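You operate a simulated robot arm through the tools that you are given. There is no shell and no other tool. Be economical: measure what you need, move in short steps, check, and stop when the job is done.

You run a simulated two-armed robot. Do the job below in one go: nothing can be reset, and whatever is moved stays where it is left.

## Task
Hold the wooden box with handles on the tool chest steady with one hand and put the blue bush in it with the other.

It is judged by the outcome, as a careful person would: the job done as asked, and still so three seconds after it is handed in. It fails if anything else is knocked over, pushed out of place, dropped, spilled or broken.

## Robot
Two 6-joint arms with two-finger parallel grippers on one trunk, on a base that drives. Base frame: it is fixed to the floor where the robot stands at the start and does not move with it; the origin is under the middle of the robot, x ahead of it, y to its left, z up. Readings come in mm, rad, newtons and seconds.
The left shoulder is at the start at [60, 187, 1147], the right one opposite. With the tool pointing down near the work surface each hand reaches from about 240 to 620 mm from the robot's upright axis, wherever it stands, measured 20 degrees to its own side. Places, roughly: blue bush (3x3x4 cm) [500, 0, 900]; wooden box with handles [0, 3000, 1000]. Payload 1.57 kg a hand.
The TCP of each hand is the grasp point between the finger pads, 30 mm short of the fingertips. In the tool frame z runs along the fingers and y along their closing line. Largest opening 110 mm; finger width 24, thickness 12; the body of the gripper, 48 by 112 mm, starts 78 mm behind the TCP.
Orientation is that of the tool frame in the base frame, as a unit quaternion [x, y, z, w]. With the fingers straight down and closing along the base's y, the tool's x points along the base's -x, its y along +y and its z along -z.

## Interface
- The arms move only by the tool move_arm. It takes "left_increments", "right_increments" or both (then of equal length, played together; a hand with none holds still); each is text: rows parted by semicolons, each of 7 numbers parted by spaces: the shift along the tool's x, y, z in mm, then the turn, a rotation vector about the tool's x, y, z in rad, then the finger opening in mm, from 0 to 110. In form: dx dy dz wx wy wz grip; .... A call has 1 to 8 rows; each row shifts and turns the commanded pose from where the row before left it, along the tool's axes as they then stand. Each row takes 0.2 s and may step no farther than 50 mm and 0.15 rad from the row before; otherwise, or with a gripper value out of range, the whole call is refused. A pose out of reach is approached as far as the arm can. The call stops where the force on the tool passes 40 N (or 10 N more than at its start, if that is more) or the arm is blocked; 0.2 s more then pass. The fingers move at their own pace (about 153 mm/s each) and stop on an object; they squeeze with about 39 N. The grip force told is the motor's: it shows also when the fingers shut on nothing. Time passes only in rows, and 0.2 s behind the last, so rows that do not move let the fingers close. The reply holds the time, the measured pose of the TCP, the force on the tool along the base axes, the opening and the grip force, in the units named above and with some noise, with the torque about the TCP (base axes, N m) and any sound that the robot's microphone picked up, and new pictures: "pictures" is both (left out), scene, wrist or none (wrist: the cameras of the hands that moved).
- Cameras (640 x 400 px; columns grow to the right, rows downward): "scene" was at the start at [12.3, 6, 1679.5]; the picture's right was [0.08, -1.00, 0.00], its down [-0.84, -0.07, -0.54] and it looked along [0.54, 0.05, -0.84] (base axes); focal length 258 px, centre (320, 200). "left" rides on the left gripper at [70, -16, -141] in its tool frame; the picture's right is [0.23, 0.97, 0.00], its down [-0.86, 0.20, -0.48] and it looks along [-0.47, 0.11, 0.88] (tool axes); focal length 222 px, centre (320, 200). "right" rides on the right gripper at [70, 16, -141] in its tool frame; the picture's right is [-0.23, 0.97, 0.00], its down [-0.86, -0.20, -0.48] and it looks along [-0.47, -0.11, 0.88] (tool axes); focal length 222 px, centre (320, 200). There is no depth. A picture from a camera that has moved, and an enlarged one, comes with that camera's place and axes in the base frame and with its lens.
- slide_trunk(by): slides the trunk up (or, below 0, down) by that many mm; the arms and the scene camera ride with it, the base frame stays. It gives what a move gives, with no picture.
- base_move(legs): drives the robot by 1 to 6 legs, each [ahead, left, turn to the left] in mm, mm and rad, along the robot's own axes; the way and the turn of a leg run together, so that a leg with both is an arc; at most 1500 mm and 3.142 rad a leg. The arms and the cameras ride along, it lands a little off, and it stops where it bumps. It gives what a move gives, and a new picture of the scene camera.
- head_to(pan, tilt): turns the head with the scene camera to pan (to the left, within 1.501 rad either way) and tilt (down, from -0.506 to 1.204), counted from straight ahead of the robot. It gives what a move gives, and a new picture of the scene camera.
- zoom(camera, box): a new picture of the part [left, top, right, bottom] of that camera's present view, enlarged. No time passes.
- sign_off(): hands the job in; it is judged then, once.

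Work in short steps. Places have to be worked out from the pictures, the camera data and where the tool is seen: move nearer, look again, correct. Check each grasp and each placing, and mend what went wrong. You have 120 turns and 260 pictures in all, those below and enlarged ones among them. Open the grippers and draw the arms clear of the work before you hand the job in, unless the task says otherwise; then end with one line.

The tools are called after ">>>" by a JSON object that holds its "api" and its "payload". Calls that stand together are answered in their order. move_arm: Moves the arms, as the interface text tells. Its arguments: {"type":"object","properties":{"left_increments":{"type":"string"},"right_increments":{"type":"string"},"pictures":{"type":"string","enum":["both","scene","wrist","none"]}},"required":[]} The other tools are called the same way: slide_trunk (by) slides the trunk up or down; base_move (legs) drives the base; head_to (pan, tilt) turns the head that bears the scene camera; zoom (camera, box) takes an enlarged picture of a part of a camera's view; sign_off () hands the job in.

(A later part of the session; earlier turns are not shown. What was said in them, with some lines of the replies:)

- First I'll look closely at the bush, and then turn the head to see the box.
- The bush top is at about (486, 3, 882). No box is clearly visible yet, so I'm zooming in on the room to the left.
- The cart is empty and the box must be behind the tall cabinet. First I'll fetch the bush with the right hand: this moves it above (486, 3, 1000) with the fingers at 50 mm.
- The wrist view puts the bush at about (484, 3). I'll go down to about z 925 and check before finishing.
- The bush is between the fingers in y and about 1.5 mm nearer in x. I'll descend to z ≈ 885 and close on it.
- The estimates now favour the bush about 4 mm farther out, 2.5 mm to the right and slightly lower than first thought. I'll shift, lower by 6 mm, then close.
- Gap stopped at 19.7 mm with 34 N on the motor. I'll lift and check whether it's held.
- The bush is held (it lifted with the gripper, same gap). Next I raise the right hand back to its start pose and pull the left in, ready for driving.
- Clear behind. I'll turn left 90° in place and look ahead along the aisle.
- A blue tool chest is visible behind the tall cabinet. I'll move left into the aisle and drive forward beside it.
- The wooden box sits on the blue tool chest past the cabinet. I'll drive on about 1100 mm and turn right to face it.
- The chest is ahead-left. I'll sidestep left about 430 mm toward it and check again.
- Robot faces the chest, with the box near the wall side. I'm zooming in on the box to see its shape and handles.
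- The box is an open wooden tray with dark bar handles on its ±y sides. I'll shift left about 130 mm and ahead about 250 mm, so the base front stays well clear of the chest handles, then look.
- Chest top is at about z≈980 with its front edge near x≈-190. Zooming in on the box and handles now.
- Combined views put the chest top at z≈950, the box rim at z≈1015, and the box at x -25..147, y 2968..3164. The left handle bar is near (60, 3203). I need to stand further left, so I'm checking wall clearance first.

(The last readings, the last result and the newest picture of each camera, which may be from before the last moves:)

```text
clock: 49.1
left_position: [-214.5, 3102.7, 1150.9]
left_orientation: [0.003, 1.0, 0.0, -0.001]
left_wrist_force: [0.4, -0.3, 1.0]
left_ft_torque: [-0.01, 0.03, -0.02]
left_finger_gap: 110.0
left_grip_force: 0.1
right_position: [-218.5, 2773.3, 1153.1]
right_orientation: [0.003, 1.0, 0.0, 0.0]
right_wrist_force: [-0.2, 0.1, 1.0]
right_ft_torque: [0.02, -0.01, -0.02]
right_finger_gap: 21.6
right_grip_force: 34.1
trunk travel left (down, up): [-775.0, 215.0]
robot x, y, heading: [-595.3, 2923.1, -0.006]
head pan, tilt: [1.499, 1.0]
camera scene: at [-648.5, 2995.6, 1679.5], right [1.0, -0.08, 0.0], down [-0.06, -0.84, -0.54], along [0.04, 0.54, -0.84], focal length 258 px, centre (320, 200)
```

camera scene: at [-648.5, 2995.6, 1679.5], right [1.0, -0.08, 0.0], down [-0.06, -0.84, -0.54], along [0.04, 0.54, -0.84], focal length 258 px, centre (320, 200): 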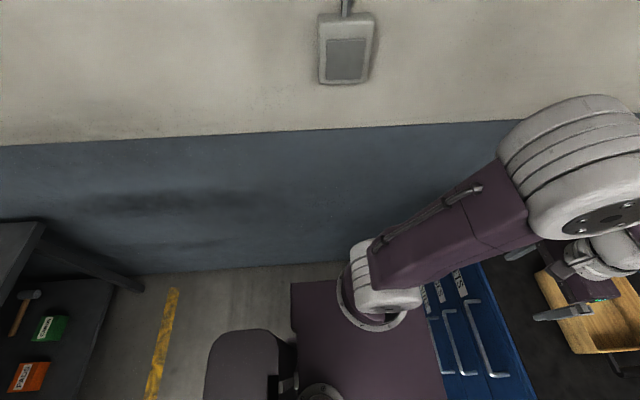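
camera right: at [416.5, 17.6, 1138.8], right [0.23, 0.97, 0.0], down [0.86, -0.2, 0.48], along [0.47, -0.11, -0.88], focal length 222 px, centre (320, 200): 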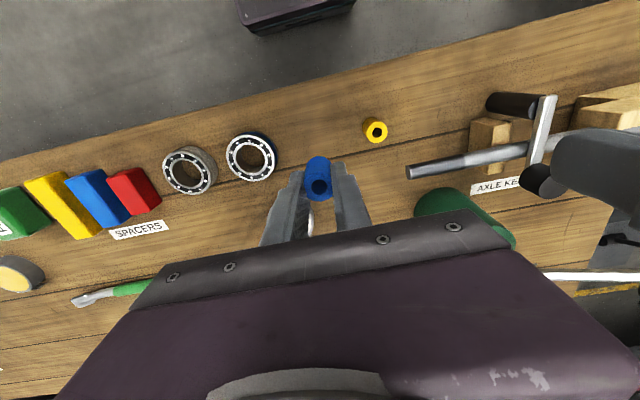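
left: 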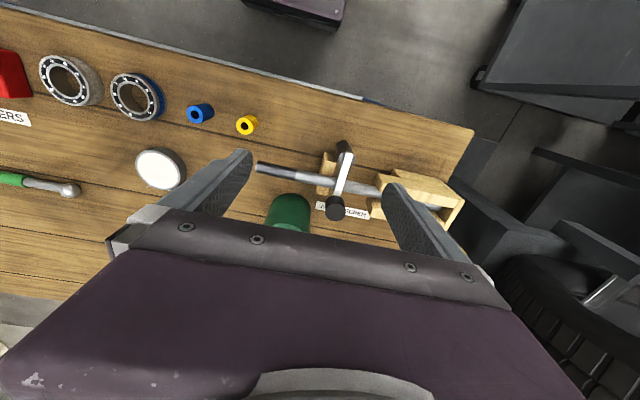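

The wall is at y≈3570, so there's ample room. I'll move left 125 mm and ahead 65 mm.

>>> {"api": "base_move", "payload": {"legs": [[0, 125, 0], [65, 0, 0]]}}

>>> {"api": "head_to", "payload": {"pan": 0.1, "tilt": 0.95}}

>>> {"api": "zoom", "payload": {"camera": "left", "box": [0, 0, 640, 400]}}

>>> {"api": "zoom", "payload": {"camera": "right", "box": [0, 0, 640, 400]}}

```text
clock: 50.9
left_position: [-154.1, 3227.1, 1152.7]
left_orientation: [0.003, 1.0, 0.0, 0.003]
left_wrist_force: [-0.9, 1.1, 0.0]
left_ft_torque: [0.01, -0.02, 0.03]
left_finger_gap: 110.1
left_grip_force: 0.2
right_position: [-159.1, 2898.0, 1154.4]
right_orientation: [0.003, 1.0, 0.0, 0.003]
right_wrist_force: [-0.6, -0.1, 0.4]
right_ft_torque: [0.0, -0.04, 0.02]
right_finger_gap: 21.8
right_grip_force: 34.9
trunk travel left (down, up): [-775.0, 215.0]
robot x, y, heading: [-534.2, 3050.9, -0.006]
head pan, tilt: [1.499, 1.0]
camera scene: at [-591.2, 3119.4, 1679.3], right [1.0, -0.08, 0.0], down [-0.06, -0.84, -0.54], along [0.04, 0.54, -0.84], focal length 258 px, centre (320, 200)
```

scene: 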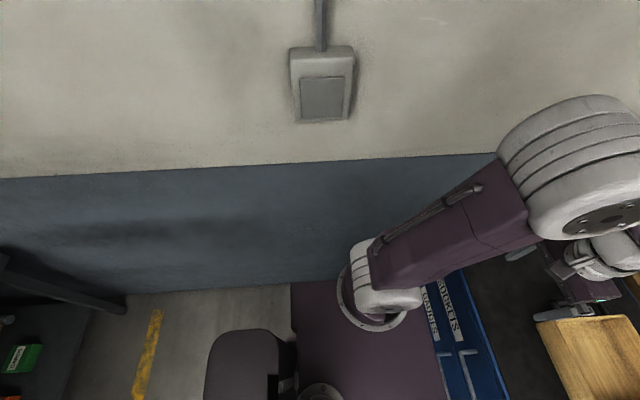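

```text
clock: 52.4
left_position: [-149.2, 3227.8, 1150.8]
left_orientation: [0.003, 1.0, 0.0, 0.0]
left_wrist_force: [0.2, 0.2, 0.0]
left_ft_torque: [-0.05, -0.01, 0.0]
left_finger_gap: 110.1
left_grip_force: 0.0
right_position: [-153.4, 2899.2, 1153.2]
right_orientation: [0.003, 1.0, 0.0, 0.0]
right_wrist_force: [0.4, -0.4, -0.2]
right_ft_torque: [0.01, 0.02, 0.0]
right_finger_gap: 21.2
right_grip_force: 34.7
trunk travel left (down, up): [-775.0, 215.0]
robot x, y, heading: [-528.2, 3051.3, -0.006]
head pan, tilt: [0.099, 0.949]
camera scene: at [-516.3, 3057.9, 1683.1], right [0.1, -1.0, 0.0], down [-0.81, -0.08, -0.58], along [0.58, 0.06, -0.81], focal length 258 px, centre (320, 200)
```

scene: 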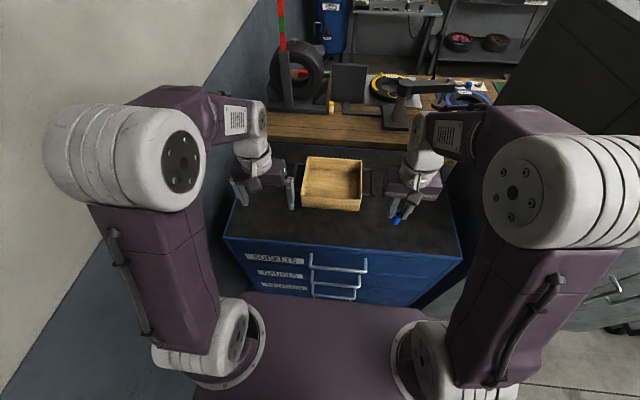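

```text
1.00 times, centred on (320, 200) of left (not enlarged: the box is as wide or as high as the picture)
camera zoom: at [-219.8, 3211.2, 1292.4], right [-0.22, 0.97, 0.0], down [0.86, 0.2, 0.48], along [0.47, 0.11, -0.88], focal length 222 px, centre (320, 200)
```

zoom: 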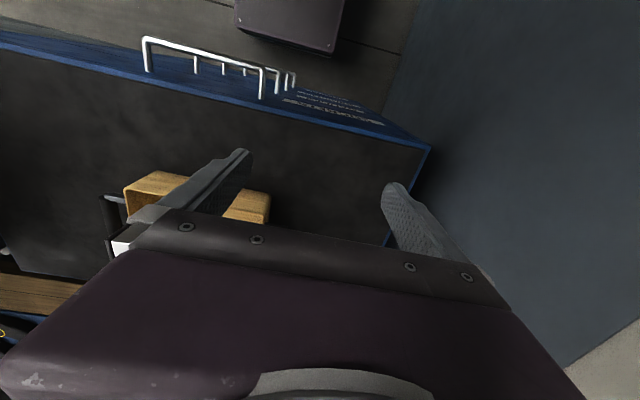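

```text
1.00 times, centred on (320, 200) of right (not enlarged: the box is as wide or as high as the picture)
camera zoom: at [-223.9, 2915.5, 1293.0], right [0.23, 0.97, 0.0], down [0.85, -0.2, 0.48], along [0.47, -0.11, -0.88], focal length 222 px, centre (320, 200)
```

zoom: 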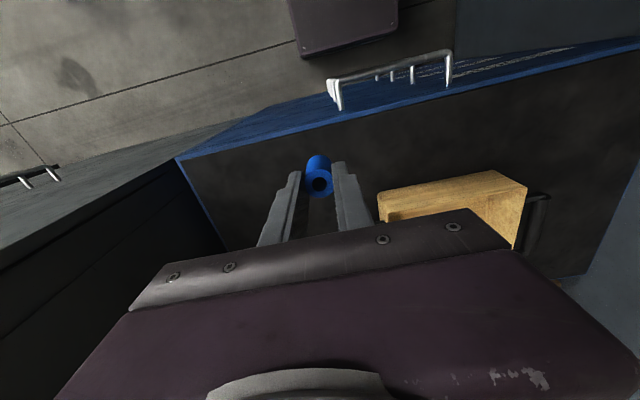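

Good position. Zooming for precise box geometry from all three cameras.

>>> {"api": "zoom", "payload": {"camera": "scene", "box": [270, 140, 430, 240]}}

>>> {"api": "zoom", "payload": {"camera": "right", "box": [360, 140, 600, 290]}}

>>> {"api": "zoom", "payload": {"camera": "left", "box": [80, 120, 320, 270]}}

```text
4.00 times, centred on (350, 190) of scene
camera zoom: at [-516.3, 3057.9, 1683.1], right [0.1, -1.0, 0.0], down [-0.81, -0.08, -0.58], along [0.58, 0.06, -0.81], focal length 1032 px, centre (200, 240)
```

zoom: 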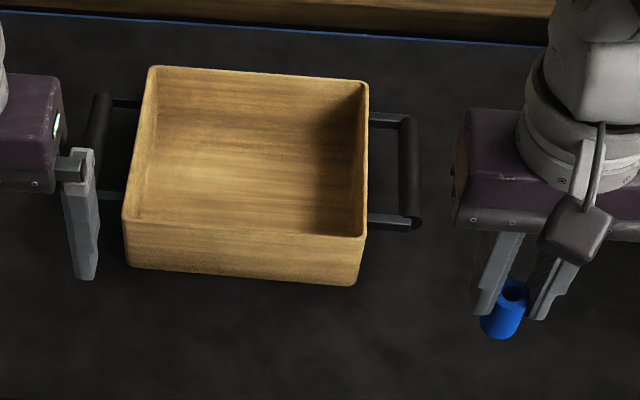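

```text
2.67 times, centred on (480, 215) of right
camera zoom: at [-223.9, 2915.5, 1293.0], right [0.23, 0.97, 0.0], down [0.85, -0.2, 0.48], along [0.47, -0.11, -0.88], focal length 592 px, centre (-107, 160)
```

zoom: 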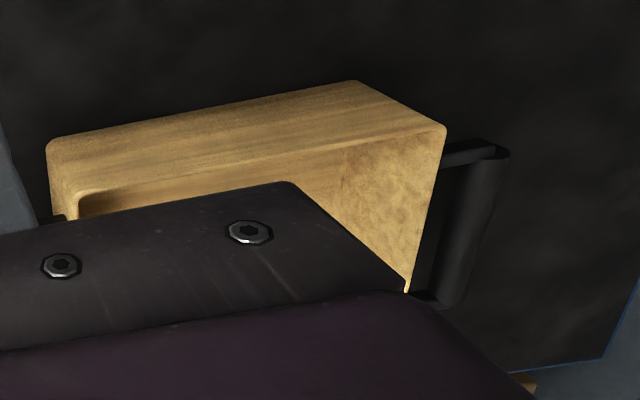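

```text
2.67 times, centred on (200, 195) of left
camera zoom: at [-219.8, 3211.2, 1292.4], right [-0.22, 0.97, 0.0], down [0.86, 0.2, 0.48], along [0.47, 0.11, -0.88], focal length 592 px, centre (640, 213)
```

zoom: 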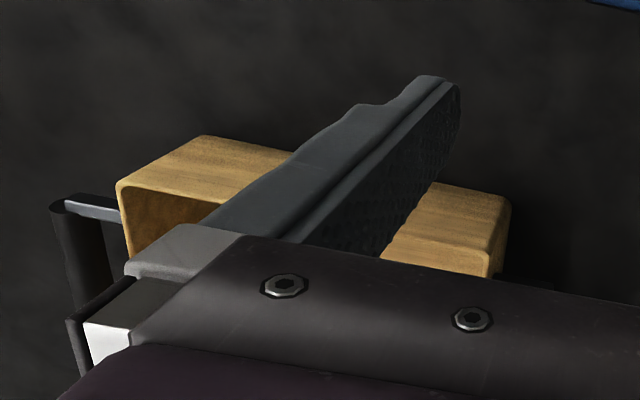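

Now I have consistent geometry: chest top z≈946, rim z≈1012, box x -24..150, y 2970..3165, left handle bar at y≈3204, z≈1000, x 5..121. I'll move the left hand above the handle at (40, 3204, 1080).

>>> {"api": "move_arm", "payload": {"left_increments": "-38 -5 14 0 0 0 90; -38 -5 14 0 0 0 70; -38 -5 14 0 0 0 50; -38 -5 14 0 0 0 37; -37 -4 15 0 0 0 37; 0 0 0 0 0 0 37", "pictures": "both"}}

>>> {"api": "zoom", "payload": {"camera": "scene", "box": [270, 140, 430, 240]}}

>>> {"api": "zoom", "payload": {"camera": "left", "box": [200, 80, 440, 230]}}

```text
clock: 53.8
left_position: [37.7, 3200.1, 1081.1]
left_orientation: [0.002, 1.0, 0.0, 0.0]
left_wrist_force: [-0.6, -0.1, 0.3]
left_ft_torque: [0.01, -0.01, 0.02]
left_finger_gap: 37.1
left_grip_force: 0.1
right_position: [-155.5, 2897.4, 1153.7]
right_orientation: [0.002, 1.0, 0.0, 0.001]
right_wrist_force: [-0.2, 0.3, -0.9]
right_ft_torque: [-0.04, -0.03, 0.0]
right_finger_gap: 21.3
right_grip_force: 35.0
trunk travel left (down, up): [-775.0, 215.0]
robot x, y, heading: [-528.3, 3049.5, -0.003]
head pan, tilt: [0.099, 0.949]
camera scene: at [-517.9, 3057.9, 1683.1], right [0.09, -1.0, 0.0], down [-0.81, -0.08, -0.58], along [0.58, 0.06, -0.81], focal length 258 px, centre (320, 200)
camera left: at [-32.4, 3183.2, 1222.9], right [-0.22, 0.97, 0.0], down [0.86, 0.2, 0.48], along [0.47, 0.11, -0.88], focal length 222 px, centre (320, 200)
```

scene: 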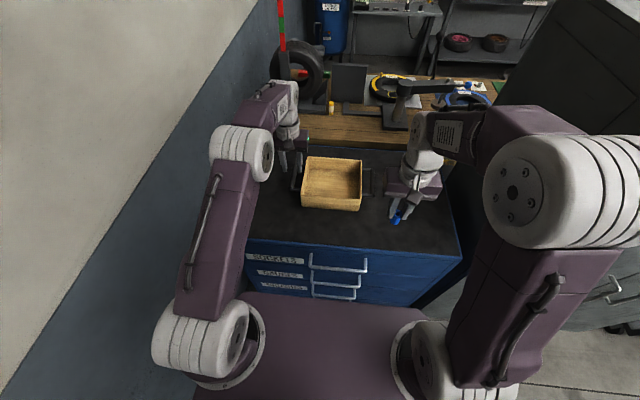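
left: 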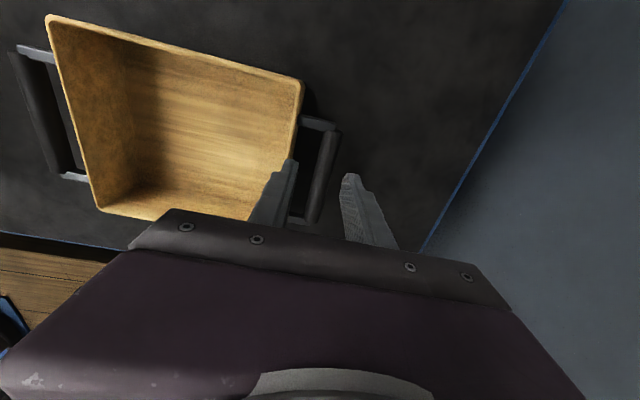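

```text
4.00 times, centred on (350, 190) of scene
camera zoom: at [-517.9, 3057.9, 1683.1], right [0.09, -1.0, 0.0], down [-0.81, -0.08, -0.58], along [0.58, 0.06, -0.81], focal length 1032 px, centre (200, 240)
```

zoom: 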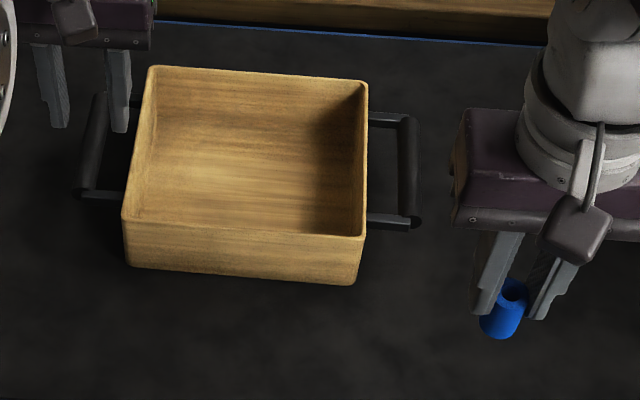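

```text
2.67 times, centred on (320, 155) of left
camera zoom: at [-32.4, 3183.2, 1222.9], right [-0.22, 0.97, 0.0], down [0.86, 0.2, 0.48], along [0.47, 0.11, -0.88], focal length 592 px, centre (320, 320)
```

zoom: 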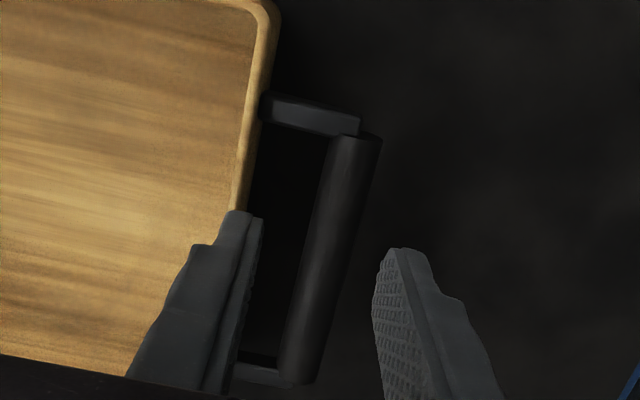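

The wrist view places the bar at y≈3207. I'll shift +7 mm and lower to just above rim level, then check.

>>> {"api": "move_arm", "payload": {"left_increments": "-5 7 17 0 0 0 38; 0 0 17 0 0 0 38; 0 0 0 0 0 0 38", "pictures": "none"}}

>>> {"api": "zoom", "payload": {"camera": "scene", "box": [270, 140, 430, 240]}}

>>> {"api": "zoom", "payload": {"camera": "left", "box": [200, 80, 440, 230]}}

```text
clock: 54.6
left_position: [44.3, 3208.7, 1047.5]
left_orientation: [0.002, 1.0, 0.0, 0.0]
left_wrist_force: [0.2, 0.5, -0.2]
left_ft_torque: [0.0, -0.04, 0.0]
left_finger_gap: 38.0
left_grip_force: 0.0
right_position: [-154.1, 2898.6, 1152.9]
right_orientation: [0.003, 1.0, 0.0, 0.0]
right_wrist_force: [0.3, 0.2, -1.1]
right_ft_torque: [0.02, 0.0, 0.01]
right_finger_gap: 21.4
right_grip_force: 34.6
trunk travel left (down, up): [-775.0, 215.0]
robot x, y, heading: [-530.2, 3052.1, -0.001]
head pan, tilt: [0.099, 0.949]
```

```text
4.00 times, centred on (350, 190) of scene
camera zoom: at [-516.8, 3057.5, 1683.1], right [0.09, -1.0, 0.0], down [-0.81, -0.08, -0.58], along [0.58, 0.06, -0.81], focal length 1032 px, centre (200, 240)
```

zoom: 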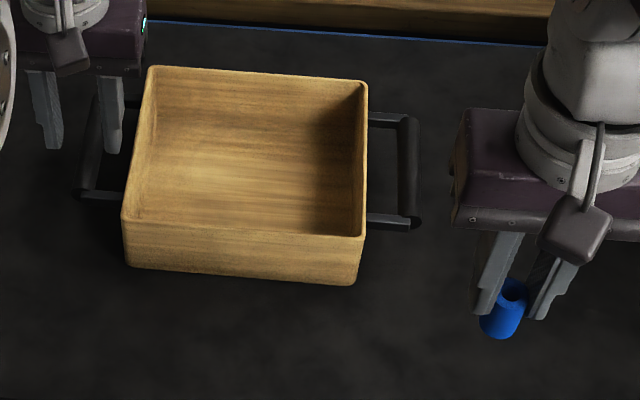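

```text
2.67 times, centred on (320, 155) of left
camera zoom: at [-25.8, 3192.2, 1188.5], right [-0.22, 0.97, 0.0], down [0.86, 0.2, 0.48], along [0.47, 0.11, -0.88], focal length 592 px, centre (320, 320)
```

zoom: 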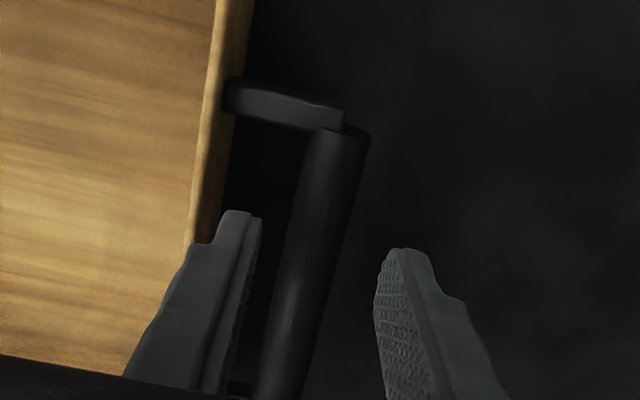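

The inner finger sits centred in the gap between wall and bar. I'll descend 46 mm, then close on the handle.

>>> {"api": "move_arm", "payload": {"left_increments": "0 0 16 0 0 0 38; 0 0 15 0 0 0 38; 0 0 15 0 0 0 38; 0 0 0 0 0 0 38", "pictures": "none"}}

>>> {"api": "zoom", "payload": {"camera": "left", "box": [200, 80, 440, 230]}}

```text
clock: 55.6
left_position: [43.2, 3209.4, 999.6]
left_orientation: [0.003, 1.0, 0.0, 0.001]
left_wrist_force: [-0.2, 0.8, -0.6]
left_ft_torque: [0.02, 0.04, 0.01]
left_finger_gap: 38.0
left_grip_force: 0.0
right_position: [-154.8, 2897.7, 1152.4]
right_orientation: [0.003, 1.0, 0.0, 0.0]
right_wrist_force: [-0.6, 0.0, 0.2]
right_ft_torque: [0.01, 0.04, 0.04]
right_finger_gap: 21.5
right_grip_force: 34.7
trunk travel left (down, up): [-775.0, 215.0]
robot x, y, heading: [-530.6, 3050.0, -0.002]
head pan, tilt: [0.099, 0.949]
```

```text
2.67 times, centred on (320, 155) of left
camera zoom: at [-26.7, 3192.4, 1142.1], right [-0.22, 0.97, 0.0], down [0.86, 0.2, 0.48], along [0.47, 0.11, -0.88], focal length 592 px, centre (320, 320)
```

zoom: 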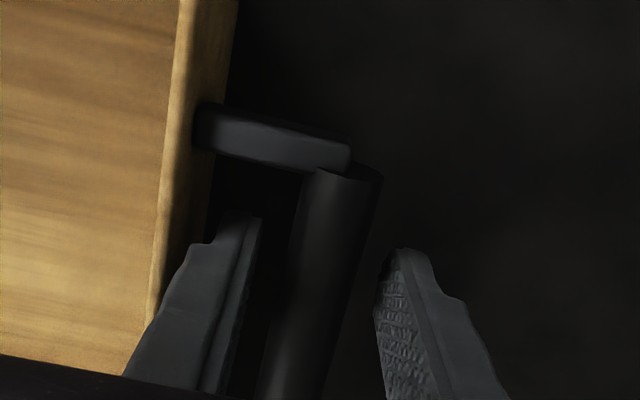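

Both fingers straddle the bar with no contact force. Closing.

>>> {"api": "move_arm", "payload": {"left_increments": "0 -1.5 0 0 0 0 26; 0 0 0 0 0 0 18; 0 0 0 0 0 0 10; 0 0 0 0 0 0 10", "pictures": "none"}}

>>> {"api": "zoom", "payload": {"camera": "left", "box": [200, 80, 440, 230]}}

>>> {"api": "zoom", "payload": {"camera": "scene", "box": [270, 140, 430, 240]}}

```text
clock: 56.6
left_position: [42.3, 3207.7, 999.8]
left_orientation: [0.002, 1.0, 0.0, 0.0]
left_wrist_force: [-0.2, -0.6, 0.2]
left_ft_torque: [-0.03, -0.05, -0.28]
left_finger_gap: 19.4
left_grip_force: 33.4
right_position: [-153.2, 2898.1, 1152.7]
right_orientation: [0.002, 1.0, 0.0, 0.0]
right_wrist_force: [-0.2, 0.6, -0.1]
right_ft_torque: [0.0, -0.01, 0.0]
right_finger_gap: 21.6
right_grip_force: 35.0
trunk travel left (down, up): [-775.0, 215.0]
robot x, y, heading: [-530.9, 3050.6, -0.002]
head pan, tilt: [0.099, 0.949]
```

```text
2.67 times, centred on (320, 155) of left
camera zoom: at [-26.6, 3191.1, 1142.1], right [-0.22, 0.98, 0.0], down [0.86, 0.19, 0.48], along [0.47, 0.11, -0.88], focal length 592 px, centre (320, 320)
```

zoom: 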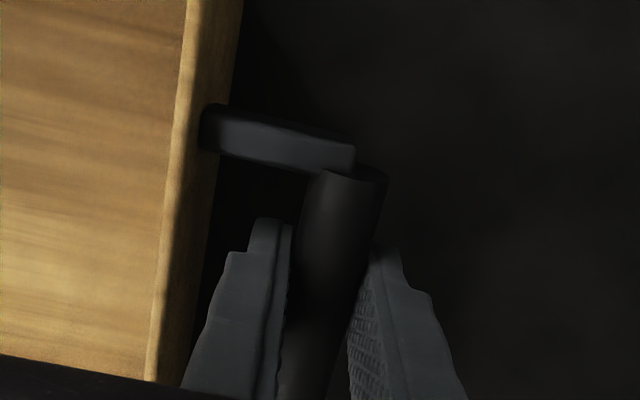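

```text
4.00 times, centred on (350, 190) of scene
camera zoom: at [-516.2, 3057.6, 1683.1], right [0.09, -1.0, 0.0], down [-0.81, -0.08, -0.58], along [0.58, 0.06, -0.81], focal length 1032 px, centre (200, 240)
```

zoom: 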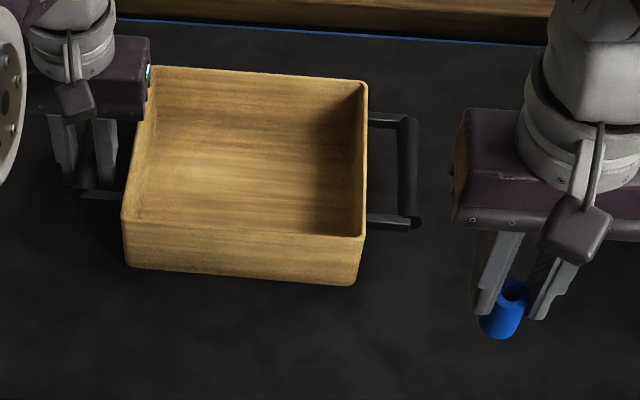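

The handle is gripped firmly and the box hasn't moved. Now I bring the right hand with the bush over the near-right part of the box at about (25, 3020, 1080).

>>> {"api": "move_arm", "payload": {"right_increments": "-30 20 0 0 0 0 10; -30 20 0 0 0 0 10; -30 20 13 0 0 0 10; -30 20 20 0 0 0 10; -30 21 20 0 0 0 10; -29 21 20 0 0 0 10; 0 0 0 0 0 0 10", "left_increments": "0 0 0 0 0 0 10; 0 0 0 0 0 0 10; 0 0 0 0 0 0 10; 0 0 0 0 0 0 10; 0 0 0 0 0 0 10; 0 0 0 0 0 0 10; 0 0 0 0 0 0 10", "pictures": "both"}}

>>> {"api": "zoom", "payload": {"camera": "scene", "box": [270, 140, 430, 240]}}

```text
clock: 58.2
left_position: [44.3, 3209.6, 1000.2]
left_orientation: [0.002, 1.0, 0.0, 0.0]
left_wrist_force: [0.8, 1.9, 0.3]
left_ft_torque: [0.04, 0.47, -0.28]
left_finger_gap: 19.4
left_grip_force: 33.8
right_position: [24.8, 3018.4, 1075.3]
right_orientation: [0.003, 1.0, -0.001, 0.0]
right_wrist_force: [0.1, 0.0, -0.2]
right_ft_torque: [-0.01, 0.02, -0.01]
right_finger_gap: 21.7
right_grip_force: 35.2
trunk travel left (down, up): [-775.0, 215.0]
robot x, y, heading: [-532.4, 3051.5, -0.003]
head pan, tilt: [0.099, 0.949]
camera scene: at [-516.2, 3058.4, 1683.1], right [0.09, -1.0, 0.0], down [-0.81, -0.08, -0.58], along [0.58, 0.05, -0.81], focal length 258 px, centre (320, 200)
camera right: at [-44.6, 3037.1, 1216.6], right [0.23, 0.97, 0.0], down [0.85, -0.2, 0.48], along [0.46, -0.11, -0.88], focal length 222 px, centre (320, 200)
camera left: at [-26.5, 3191.8, 1142.1], right [-0.22, 0.97, 0.0], down [0.86, 0.2, 0.48], along [0.47, 0.11, -0.88], focal length 222 px, centre (320, 200)
```

scene: 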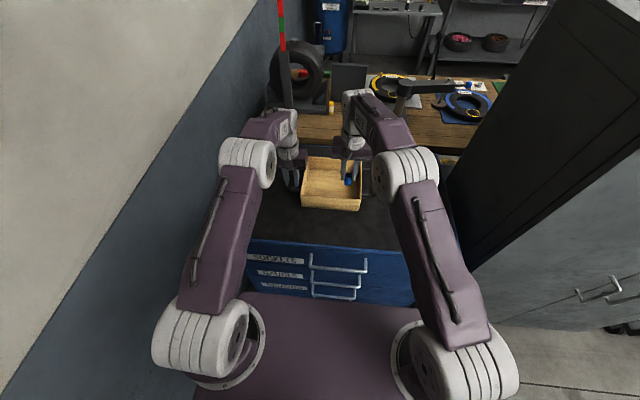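
right: 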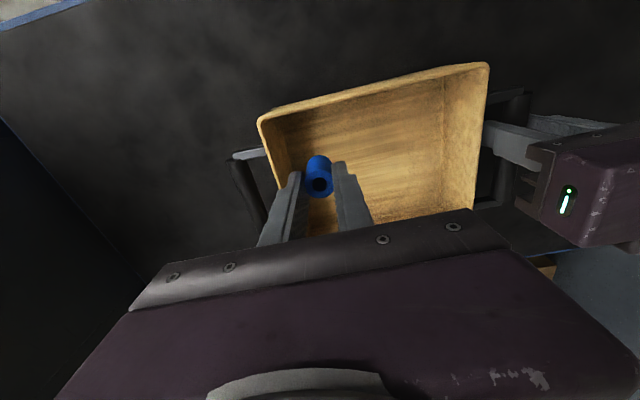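
left: 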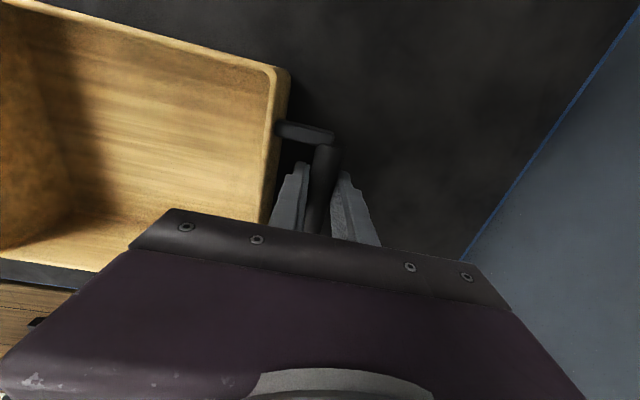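

```text
4.00 times, centred on (350, 190) of scene
camera zoom: at [-516.2, 3058.4, 1683.1], right [0.09, -1.0, 0.0], down [-0.81, -0.08, -0.58], along [0.58, 0.05, -0.81], focal length 1032 px, centre (200, 240)
```

zoom: 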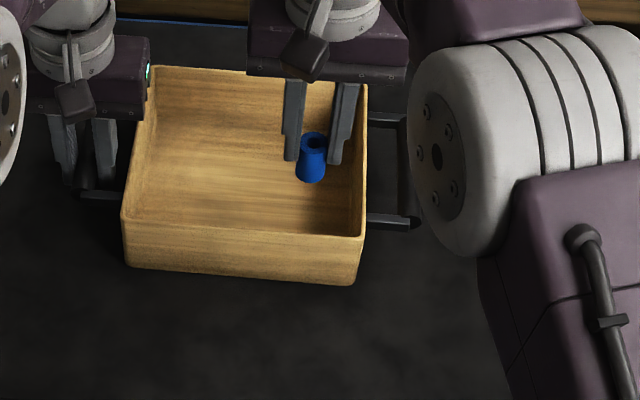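

It's over the box interior. I'll shift 8 mm to the left for wall clearance and lower to z≈1012, before slow final contact.

>>> {"api": "move_arm", "payload": {"right_increments": "0 8 15 0 0 0 10; 0 0 25 0 0 0 10; 0 0 23 0 0 0 10; 0 0 0 0 0 0 10", "left_increments": "0 0 0 0 0 0 10; 0 0 0 0 0 0 10; 0 0 0 0 0 0 10; 0 0 0 0 0 0 10", "pictures": "none"}}

>>> {"api": "zoom", "payload": {"camera": "scene", "box": [290, 150, 390, 212]}}

>>> {"api": "zoom", "payload": {"camera": "right", "box": [200, 60, 440, 210]}}

```text
clock: 59.2
left_position: [42.5, 3208.3, 1000.7]
left_orientation: [0.003, 1.0, 0.0, 0.0]
left_wrist_force: [-0.3, 1.4, -0.5]
left_ft_torque: [-0.01, 0.01, -0.16]
left_finger_gap: 19.3
left_grip_force: 33.3
right_position: [27.7, 3028.4, 1016.8]
right_orientation: [0.003, 1.0, 0.0, -0.001]
right_wrist_force: [0.0, 0.7, 0.7]
right_ft_torque: [-0.04, 0.03, 0.02]
right_finger_gap: 21.5
right_grip_force: 34.5
trunk travel left (down, up): [-775.0, 215.0]
robot x, y, heading: [-532.3, 3051.1, -0.005]
head pan, tilt: [0.099, 0.949]
```

```text
6.40 times, centred on (340, 181) of scene
camera zoom: at [-516.3, 3058.5, 1683.1], right [0.09, -1.0, 0.0], down [-0.81, -0.08, -0.58], along [0.58, 0.05, -0.81], focal length 1650 px, centre (192, 322)
```

zoom: 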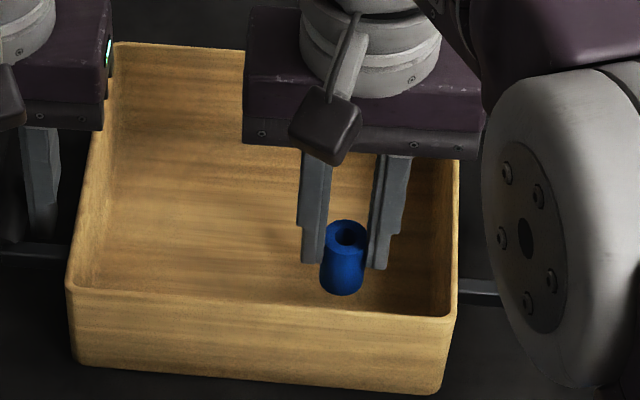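

```text
2.67 times, centred on (320, 135) of right
camera zoom: at [-42.8, 3046.5, 1156.7], right [0.23, 0.97, 0.0], down [0.85, -0.2, 0.48], along [0.47, -0.11, -0.88], focal length 592 px, centre (320, 373)
```

zoom: 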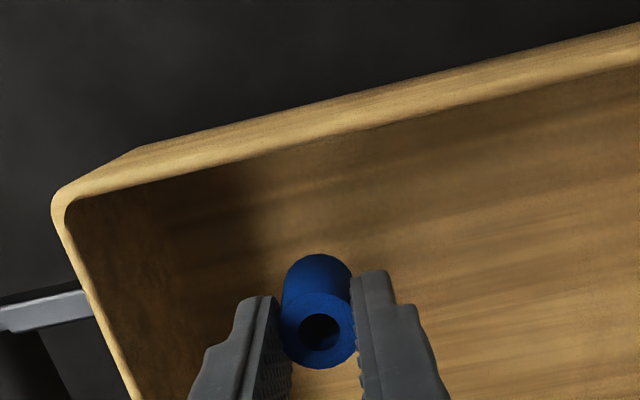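

Clear inside the box. Lowering gently while watching for contact force.

>>> {"api": "move_arm", "payload": {"right_increments": "0 0 6 0 0 0 10; 0 0 4 0 0 0 10; 0 0 3 0 0 0 10; 0 0 0 0 0 0 10", "left_increments": "0 0 0 0 0 0 10; 0 0 0 0 0 0 10; 0 0 0 0 0 0 10; 0 0 0 0 0 0 10", "pictures": "none"}}

>>> {"api": "zoom", "payload": {"camera": "scene", "box": [290, 150, 390, 212]}}

```text
clock: 60.2
left_position: [42.4, 3208.5, 1000.4]
left_orientation: [0.003, 1.0, 0.0, 0.0]
left_wrist_force: [-1.1, 1.7, 0.2]
left_ft_torque: [0.01, 0.02, -0.23]
left_finger_gap: 19.6
left_grip_force: 33.7
right_position: [26.1, 3028.0, 1005.2]
right_orientation: [0.003, 1.0, 0.001, 0.0]
right_wrist_force: [0.4, -0.1, -0.2]
right_ft_torque: [0.0, 0.02, 0.0]
right_finger_gap: 21.7
right_grip_force: 34.6
trunk travel left (down, up): [-775.0, 215.0]
robot x, y, heading: [-530.1, 3049.8, -0.006]
head pan, tilt: [0.099, 0.949]
```

```text
6.40 times, centred on (340, 181) of scene
camera zoom: at [-516.3, 3058.5, 1683.1], right [0.09, -1.0, 0.0], down [-0.81, -0.08, -0.58], along [0.58, 0.05, -0.81], focal length 1650 px, centre (192, 322)
```

zoom: 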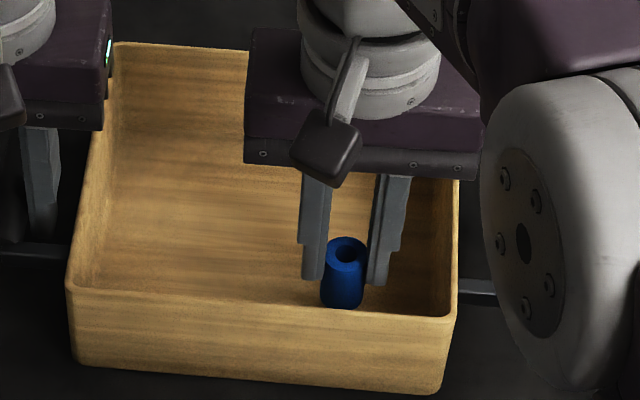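

No contact yet; I'll continue down in 3 mm steps.

>>> {"api": "move_arm", "payload": {"right_increments": "0 0 3 0 0 0 10; 0 0 3 0 0 0 10; 0 0 0 0 0 0 10", "left_increments": "0 0 0 0 0 0 10; 0 0 0 0 0 0 10; 0 0 0 0 0 0 10", "pictures": "none"}}

```text
clock: 61.0
left_position: [44.2, 3208.7, 1000.5]
left_orientation: [0.002, 1.0, 0.0, 0.001]
left_wrist_force: [-0.9, 1.7, 0.9]
left_ft_torque: [0.01, 0.01, -0.2]
left_finger_gap: 19.5
left_grip_force: 33.9
right_position: [26.5, 3028.4, 997.1]
right_orientation: [0.003, 1.0, 0.001, 0.0]
right_wrist_force: [-0.4, 0.5, -0.6]
right_ft_torque: [-0.01, -0.01, 0.0]
right_finger_gap: 21.4
right_grip_force: 34.0
trunk travel left (down, up): [-775.0, 215.0]
robot x, y, heading: [-531.1, 3047.1, -0.001]
head pan, tilt: [0.099, 0.949]
```

Still free of contact at z≈997; stepping down further.

>>> {"api": "move_arm", "payload": {"right_increments": "0 0 2 0 0 0 10; 0 0 2 0 0 0 10; 0 0 0 0 0 0 10", "left_increments": "0 0 0 0 0 0 10; 0 0 0 0 0 0 10; 0 0 0 0 0 0 10", "pictures": "none"}}

>>> {"api": "zoom", "payload": {"camera": "scene", "box": [310, 160, 380, 204]}}

>>> {"api": "zoom", "payload": {"camera": "right", "box": [240, 80, 400, 180]}}

```text
clock: 61.8
left_position: [42.9, 3208.4, 1000.2]
left_orientation: [0.003, 1.0, 0.0, 0.0]
left_wrist_force: [-0.7, 1.8, 0.4]
left_ft_torque: [0.01, 0.02, -0.21]
left_finger_gap: 19.5
left_grip_force: 33.8
right_position: [25.2, 3027.0, 994.3]
right_orientation: [0.003, 1.0, -0.001, 0.0]
right_wrist_force: [-0.4, 0.1, -0.9]
right_ft_torque: [-0.01, -0.02, 0.02]
right_finger_gap: 21.5
right_grip_force: 35.0
trunk travel left (down, up): [-775.0, 215.0]
robot x, y, heading: [-529.9, 3053.4, -0.004]
head pan, tilt: [0.099, 0.949]
```

```text
9.09 times, centred on (345, 182) of scene
camera zoom: at [-516.3, 3058.4, 1683.1], right [0.09, -1.0, 0.0], down [-0.81, -0.08, -0.58], along [0.58, 0.05, -0.81], focal length 2344 px, centre (93, 364)
```

zoom: 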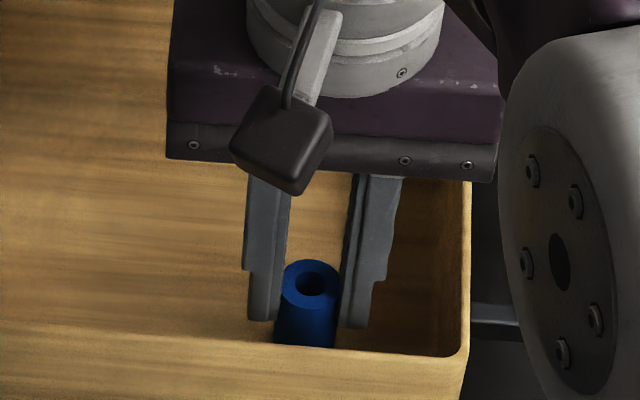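

```text
4.00 times, centred on (320, 130) of right
camera zoom: at [-44.3, 3045.0, 1134.5], right [0.23, 0.97, 0.0], down [0.85, -0.2, 0.48], along [0.47, -0.11, -0.88], focal length 888 px, centre (320, 480)
```

zoom: 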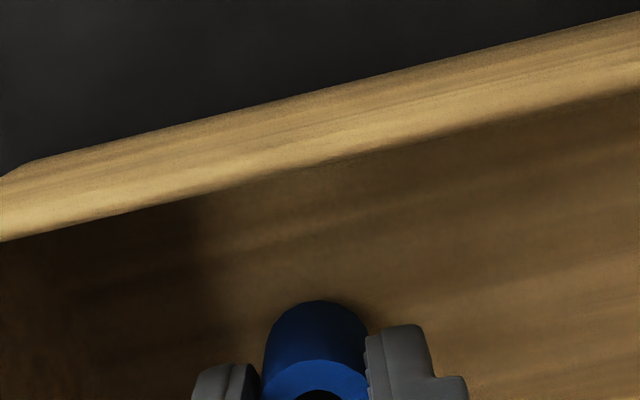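

No contact force yet; fingertips at about 964. Two more small steps.

>>> {"api": "move_arm", "payload": {"right_increments": "0 0 1.5 0 0 0 10; 0 0 1.5 0 0 0 10; 0 0 0 0 0 0 10", "left_increments": "0 0 0 0 0 0 10; 0 0 0 0 0 0 10; 0 0 0 0 0 0 10", "pictures": "none"}}

```text
clock: 62.6
left_position: [43.7, 3209.7, 1001.3]
left_orientation: [0.002, 1.0, 0.0, 0.0]
left_wrist_force: [1.7, 1.3, 0.3]
left_ft_torque: [0.07, 0.09, -0.05]
left_finger_gap: 19.4
left_grip_force: 33.2
right_position: [25.1, 3027.7, 992.2]
right_orientation: [0.002, 1.0, 0.0, 0.001]
right_wrist_force: [-2.7, -1.3, 9.7]
right_ft_torque: [-0.03, 0.13, -0.01]
right_finger_gap: 21.4
right_grip_force: 34.5
trunk travel left (down, up): [-775.0, 215.0]
robot x, y, heading: [-530.1, 3048.6, -0.005]
head pan, tilt: [0.099, 0.949]
```

Contact: 10 N upward, so the bush rests on the box floor. I'll ease up slightly and open the right fingers to 44 mm, keeping the left hold.

>>> {"api": "move_arm", "payload": {"right_increments": "0 0 -0.5 0 0 0 21; 0 0 0 0 0 0 26; 0 0 0 0 0 0 34; 0 0 0 0 0 0 44; 0 0 0 0 0 0 44", "left_increments": "0 0 0 0 0 0 10; 0 0 0 0 0 0 10; 0 0 0 0 0 0 10; 0 0 0 0 0 0 10; 0 0 0 0 0 0 10", "pictures": "none"}}

>>> {"api": "zoom", "payload": {"camera": "right", "box": [200, 80, 440, 230]}}

>>> {"api": "zoom", "payload": {"camera": "scene", "box": [310, 160, 380, 204]}}

```text
clock: 63.8
left_position: [43.1, 3208.4, 1000.4]
left_orientation: [0.003, 1.0, 0.0, 0.0]
left_wrist_force: [-1.8, 2.0, 0.4]
left_ft_torque: [0.02, 0.04, -0.15]
left_finger_gap: 19.4
left_grip_force: 32.7
right_position: [25.8, 3027.3, 991.7]
right_orientation: [0.002, 1.0, 0.0, 0.0]
right_wrist_force: [-0.6, 0.0, 1.1]
right_ft_torque: [-0.04, 0.0, -0.02]
right_finger_gap: 44.1
right_grip_force: 0.1
trunk travel left (down, up): [-775.0, 215.0]
robot x, y, heading: [-531.6, 3051.0, -0.002]
head pan, tilt: [0.099, 0.949]
```

```text
2.67 times, centred on (320, 155) of right
camera zoom: at [-44.0, 3045.4, 1131.7], right [0.23, 0.97, 0.0], down [0.85, -0.2, 0.48], along [0.47, -0.11, -0.88], focal length 592 px, centre (320, 320)
```

zoom: 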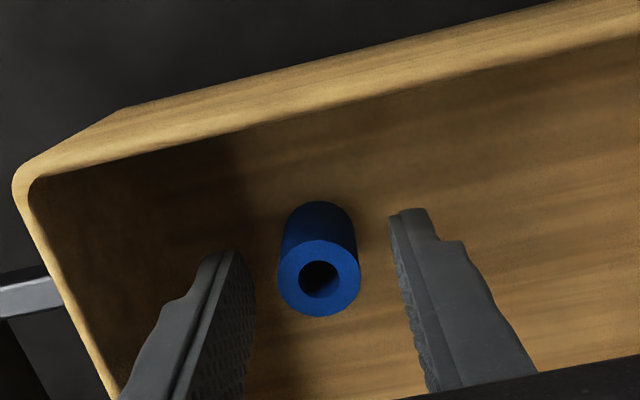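

```text
9.09 times, centred on (345, 182) of scene
camera zoom: at [-516.5, 3058.7, 1683.1], right [0.09, -1.0, 0.0], down [-0.81, -0.08, -0.58], along [0.58, 0.05, -0.81], focal length 2344 px, centre (93, 364)
```

zoom: 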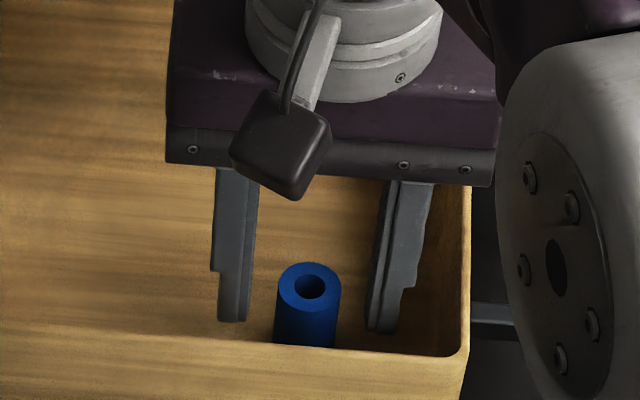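

The bush stands free inside the box. I'll raise the right hand and withdraw it while the left keeps holding.

>>> {"api": "move_arm", "payload": {"right_increments": "0 0 -20 0 0 0 44; 0 0 -40 0 0 0 44; 0 0 -45 0 0 0 44; 30 -20 -30 0 0 0 44; 30 -25 -20 0 0 0 44; 35 -25 0 0 0 0 44; 35 -25 0 0 0 0 44; 35 -20 0 0 0 0 44", "left_increments": "0 0 0 0 0 0 10; 0 0 0 0 0 0 10; 0 0 0 0 0 0 10; 0 0 0 0 0 0 10; 0 0 0 0 0 0 10; 0 0 0 0 0 0 10; 0 0 0 0 0 0 10; 0 0 0 0 0 0 10", "pictures": "none"}}

>>> {"api": "move_arm", "payload": {"left_increments": "0 0 0 0 0 0 22; 0 0 0 0 0 0 30; 0 0 0 0 0 0 38; 0 0 0 0 0 0 38", "pictures": "none"}}

>>> {"api": "zoom", "payload": {"camera": "left", "box": [200, 80, 440, 230]}}

>>> {"api": "zoom", "payload": {"camera": "scene", "box": [270, 140, 430, 240]}}

```text
clock: 65.6
left_position: [41.8, 3207.3, 1000.9]
left_orientation: [0.003, 1.0, -0.001, -0.001]
left_wrist_force: [-0.5, 2.9, -0.3]
left_ft_torque: [-0.23, 0.43, -0.11]
left_finger_gap: 19.4
left_grip_force: 33.6
right_position: [-140.7, 2911.9, 1146.9]
right_orientation: [0.003, 1.0, 0.0, 0.001]
right_wrist_force: [-0.9, 0.3, 0.7]
right_ft_torque: [-0.01, -0.04, -0.01]
right_finger_gap: 44.2
right_grip_force: 0.0
trunk travel left (down, up): [-775.0, 215.0]
robot x, y, heading: [-529.0, 3052.5, -0.012]
head pan, tilt: [0.099, 0.949]
```

```text
clock: 66.6
left_position: [44.0, 3206.9, 1000.7]
left_orientation: [0.003, 1.0, 0.0, 0.0]
left_wrist_force: [0.6, 0.0, 0.4]
left_ft_torque: [0.0, 0.0, 0.02]
left_finger_gap: 37.7
left_grip_force: 0.0
right_position: [-140.3, 2913.8, 1146.9]
right_orientation: [0.002, 1.0, 0.0, 0.0]
right_wrist_force: [-0.9, -0.2, 0.0]
right_ft_torque: [-0.01, -0.02, -0.01]
right_finger_gap: 44.3
right_grip_force: 0.1
trunk travel left (down, up): [-775.0, 215.0]
robot x, y, heading: [-532.5, 3047.3, -0.006]
head pan, tilt: [0.099, 0.949]
```

```text
2.67 times, centred on (320, 155) of left
camera zoom: at [-26.8, 3191.3, 1142.2], right [-0.22, 0.97, 0.0], down [0.86, 0.2, 0.48], along [0.47, 0.11, -0.88], focal length 592 px, centre (320, 320)
```

zoom: 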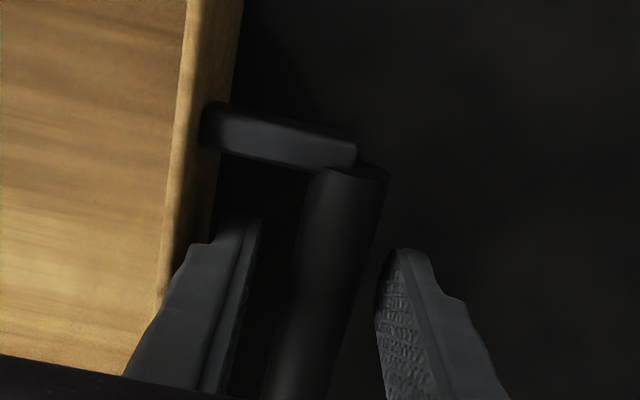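

```text
4.00 times, centred on (350, 190) of scene
camera zoom: at [-516.5, 3057.8, 1683.1], right [0.09, -1.0, 0.0], down [-0.81, -0.08, -0.58], along [0.58, 0.06, -0.81], focal length 1032 px, centre (200, 240)
```

zoom: 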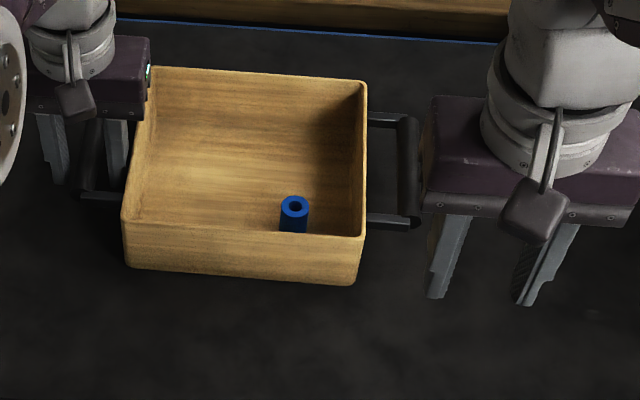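

The bush stands upright in the box and the left fingers are clear of the bar. I'll raise the left hand straight up and draw it back.

>>> {"api": "move_arm", "payload": {"left_increments": "0 0 -15 0 0 0 38; 0 0 -25 0 0 0 38; 0 0 -40 0 0 0 38; 0 0 -40 0 0 0 38; 40 5 -25 0 0 0 38; 45 5 0 0 0 0 38; 45 5 0 0 0 0 38; 45 5 0 0 0 0 38", "pictures": "scene"}}

>>> {"api": "zoom", "payload": {"camera": "scene", "box": [270, 140, 430, 240]}}

```text
clock: 68.4
left_position: [-132.2, 3228.4, 1145.2]
left_orientation: [0.003, 1.0, 0.001, 0.002]
left_wrist_force: [0.4, -0.1, -0.8]
left_ft_torque: [-0.04, -0.04, 0.0]
left_finger_gap: 37.9
left_grip_force: 0.1
right_position: [-142.6, 2912.4, 1148.3]
right_orientation: [0.003, 1.0, 0.0, 0.0]
right_wrist_force: [-0.7, -0.3, -0.8]
right_ft_torque: [-0.02, -0.06, 0.01]
right_finger_gap: 43.8
right_grip_force: 0.1
trunk travel left (down, up): [-775.0, 215.0]
robot x, y, heading: [-534.4, 3050.5, -0.005]
head pan, tilt: [0.099, 0.949]
camera scene: at [-519.7, 3058.1, 1683.1], right [0.09, -1.0, 0.0], down [-0.81, -0.08, -0.58], along [0.58, 0.05, -0.81], focal length 258 px, centre (320, 200)
```

scene: 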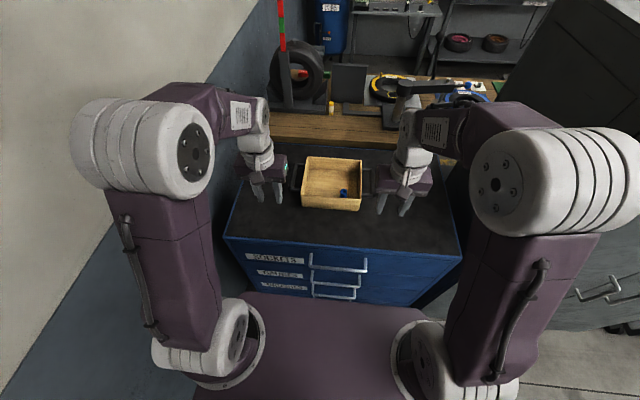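

```text
4.00 times, centred on (350, 190) of scene
camera zoom: at [-519.7, 3058.1, 1683.1], right [0.09, -1.0, 0.0], down [-0.81, -0.08, -0.58], along [0.58, 0.05, -0.81], focal length 1032 px, centre (200, 240)
```

zoom: 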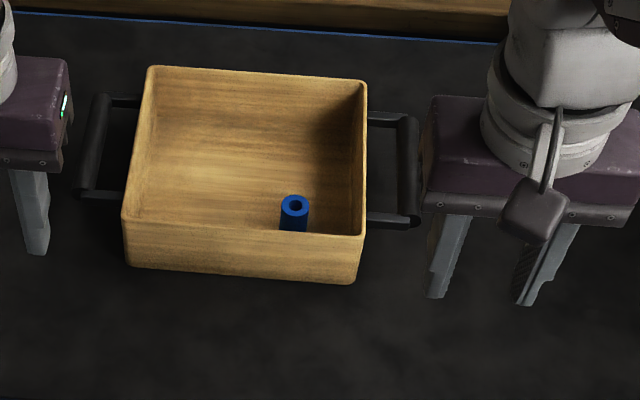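

The box is where it was, the bush is standing in it, and both hands are open and clear. Handing in.

>>> {"api": "sign_off", "payload": {}}

```text
The job is handed in.
```

The blue bush is standing upright in the wooden box on the tool chest. The left hand held the box steady by its handle while the right hand set the bush down, and both hands are now open and clear.
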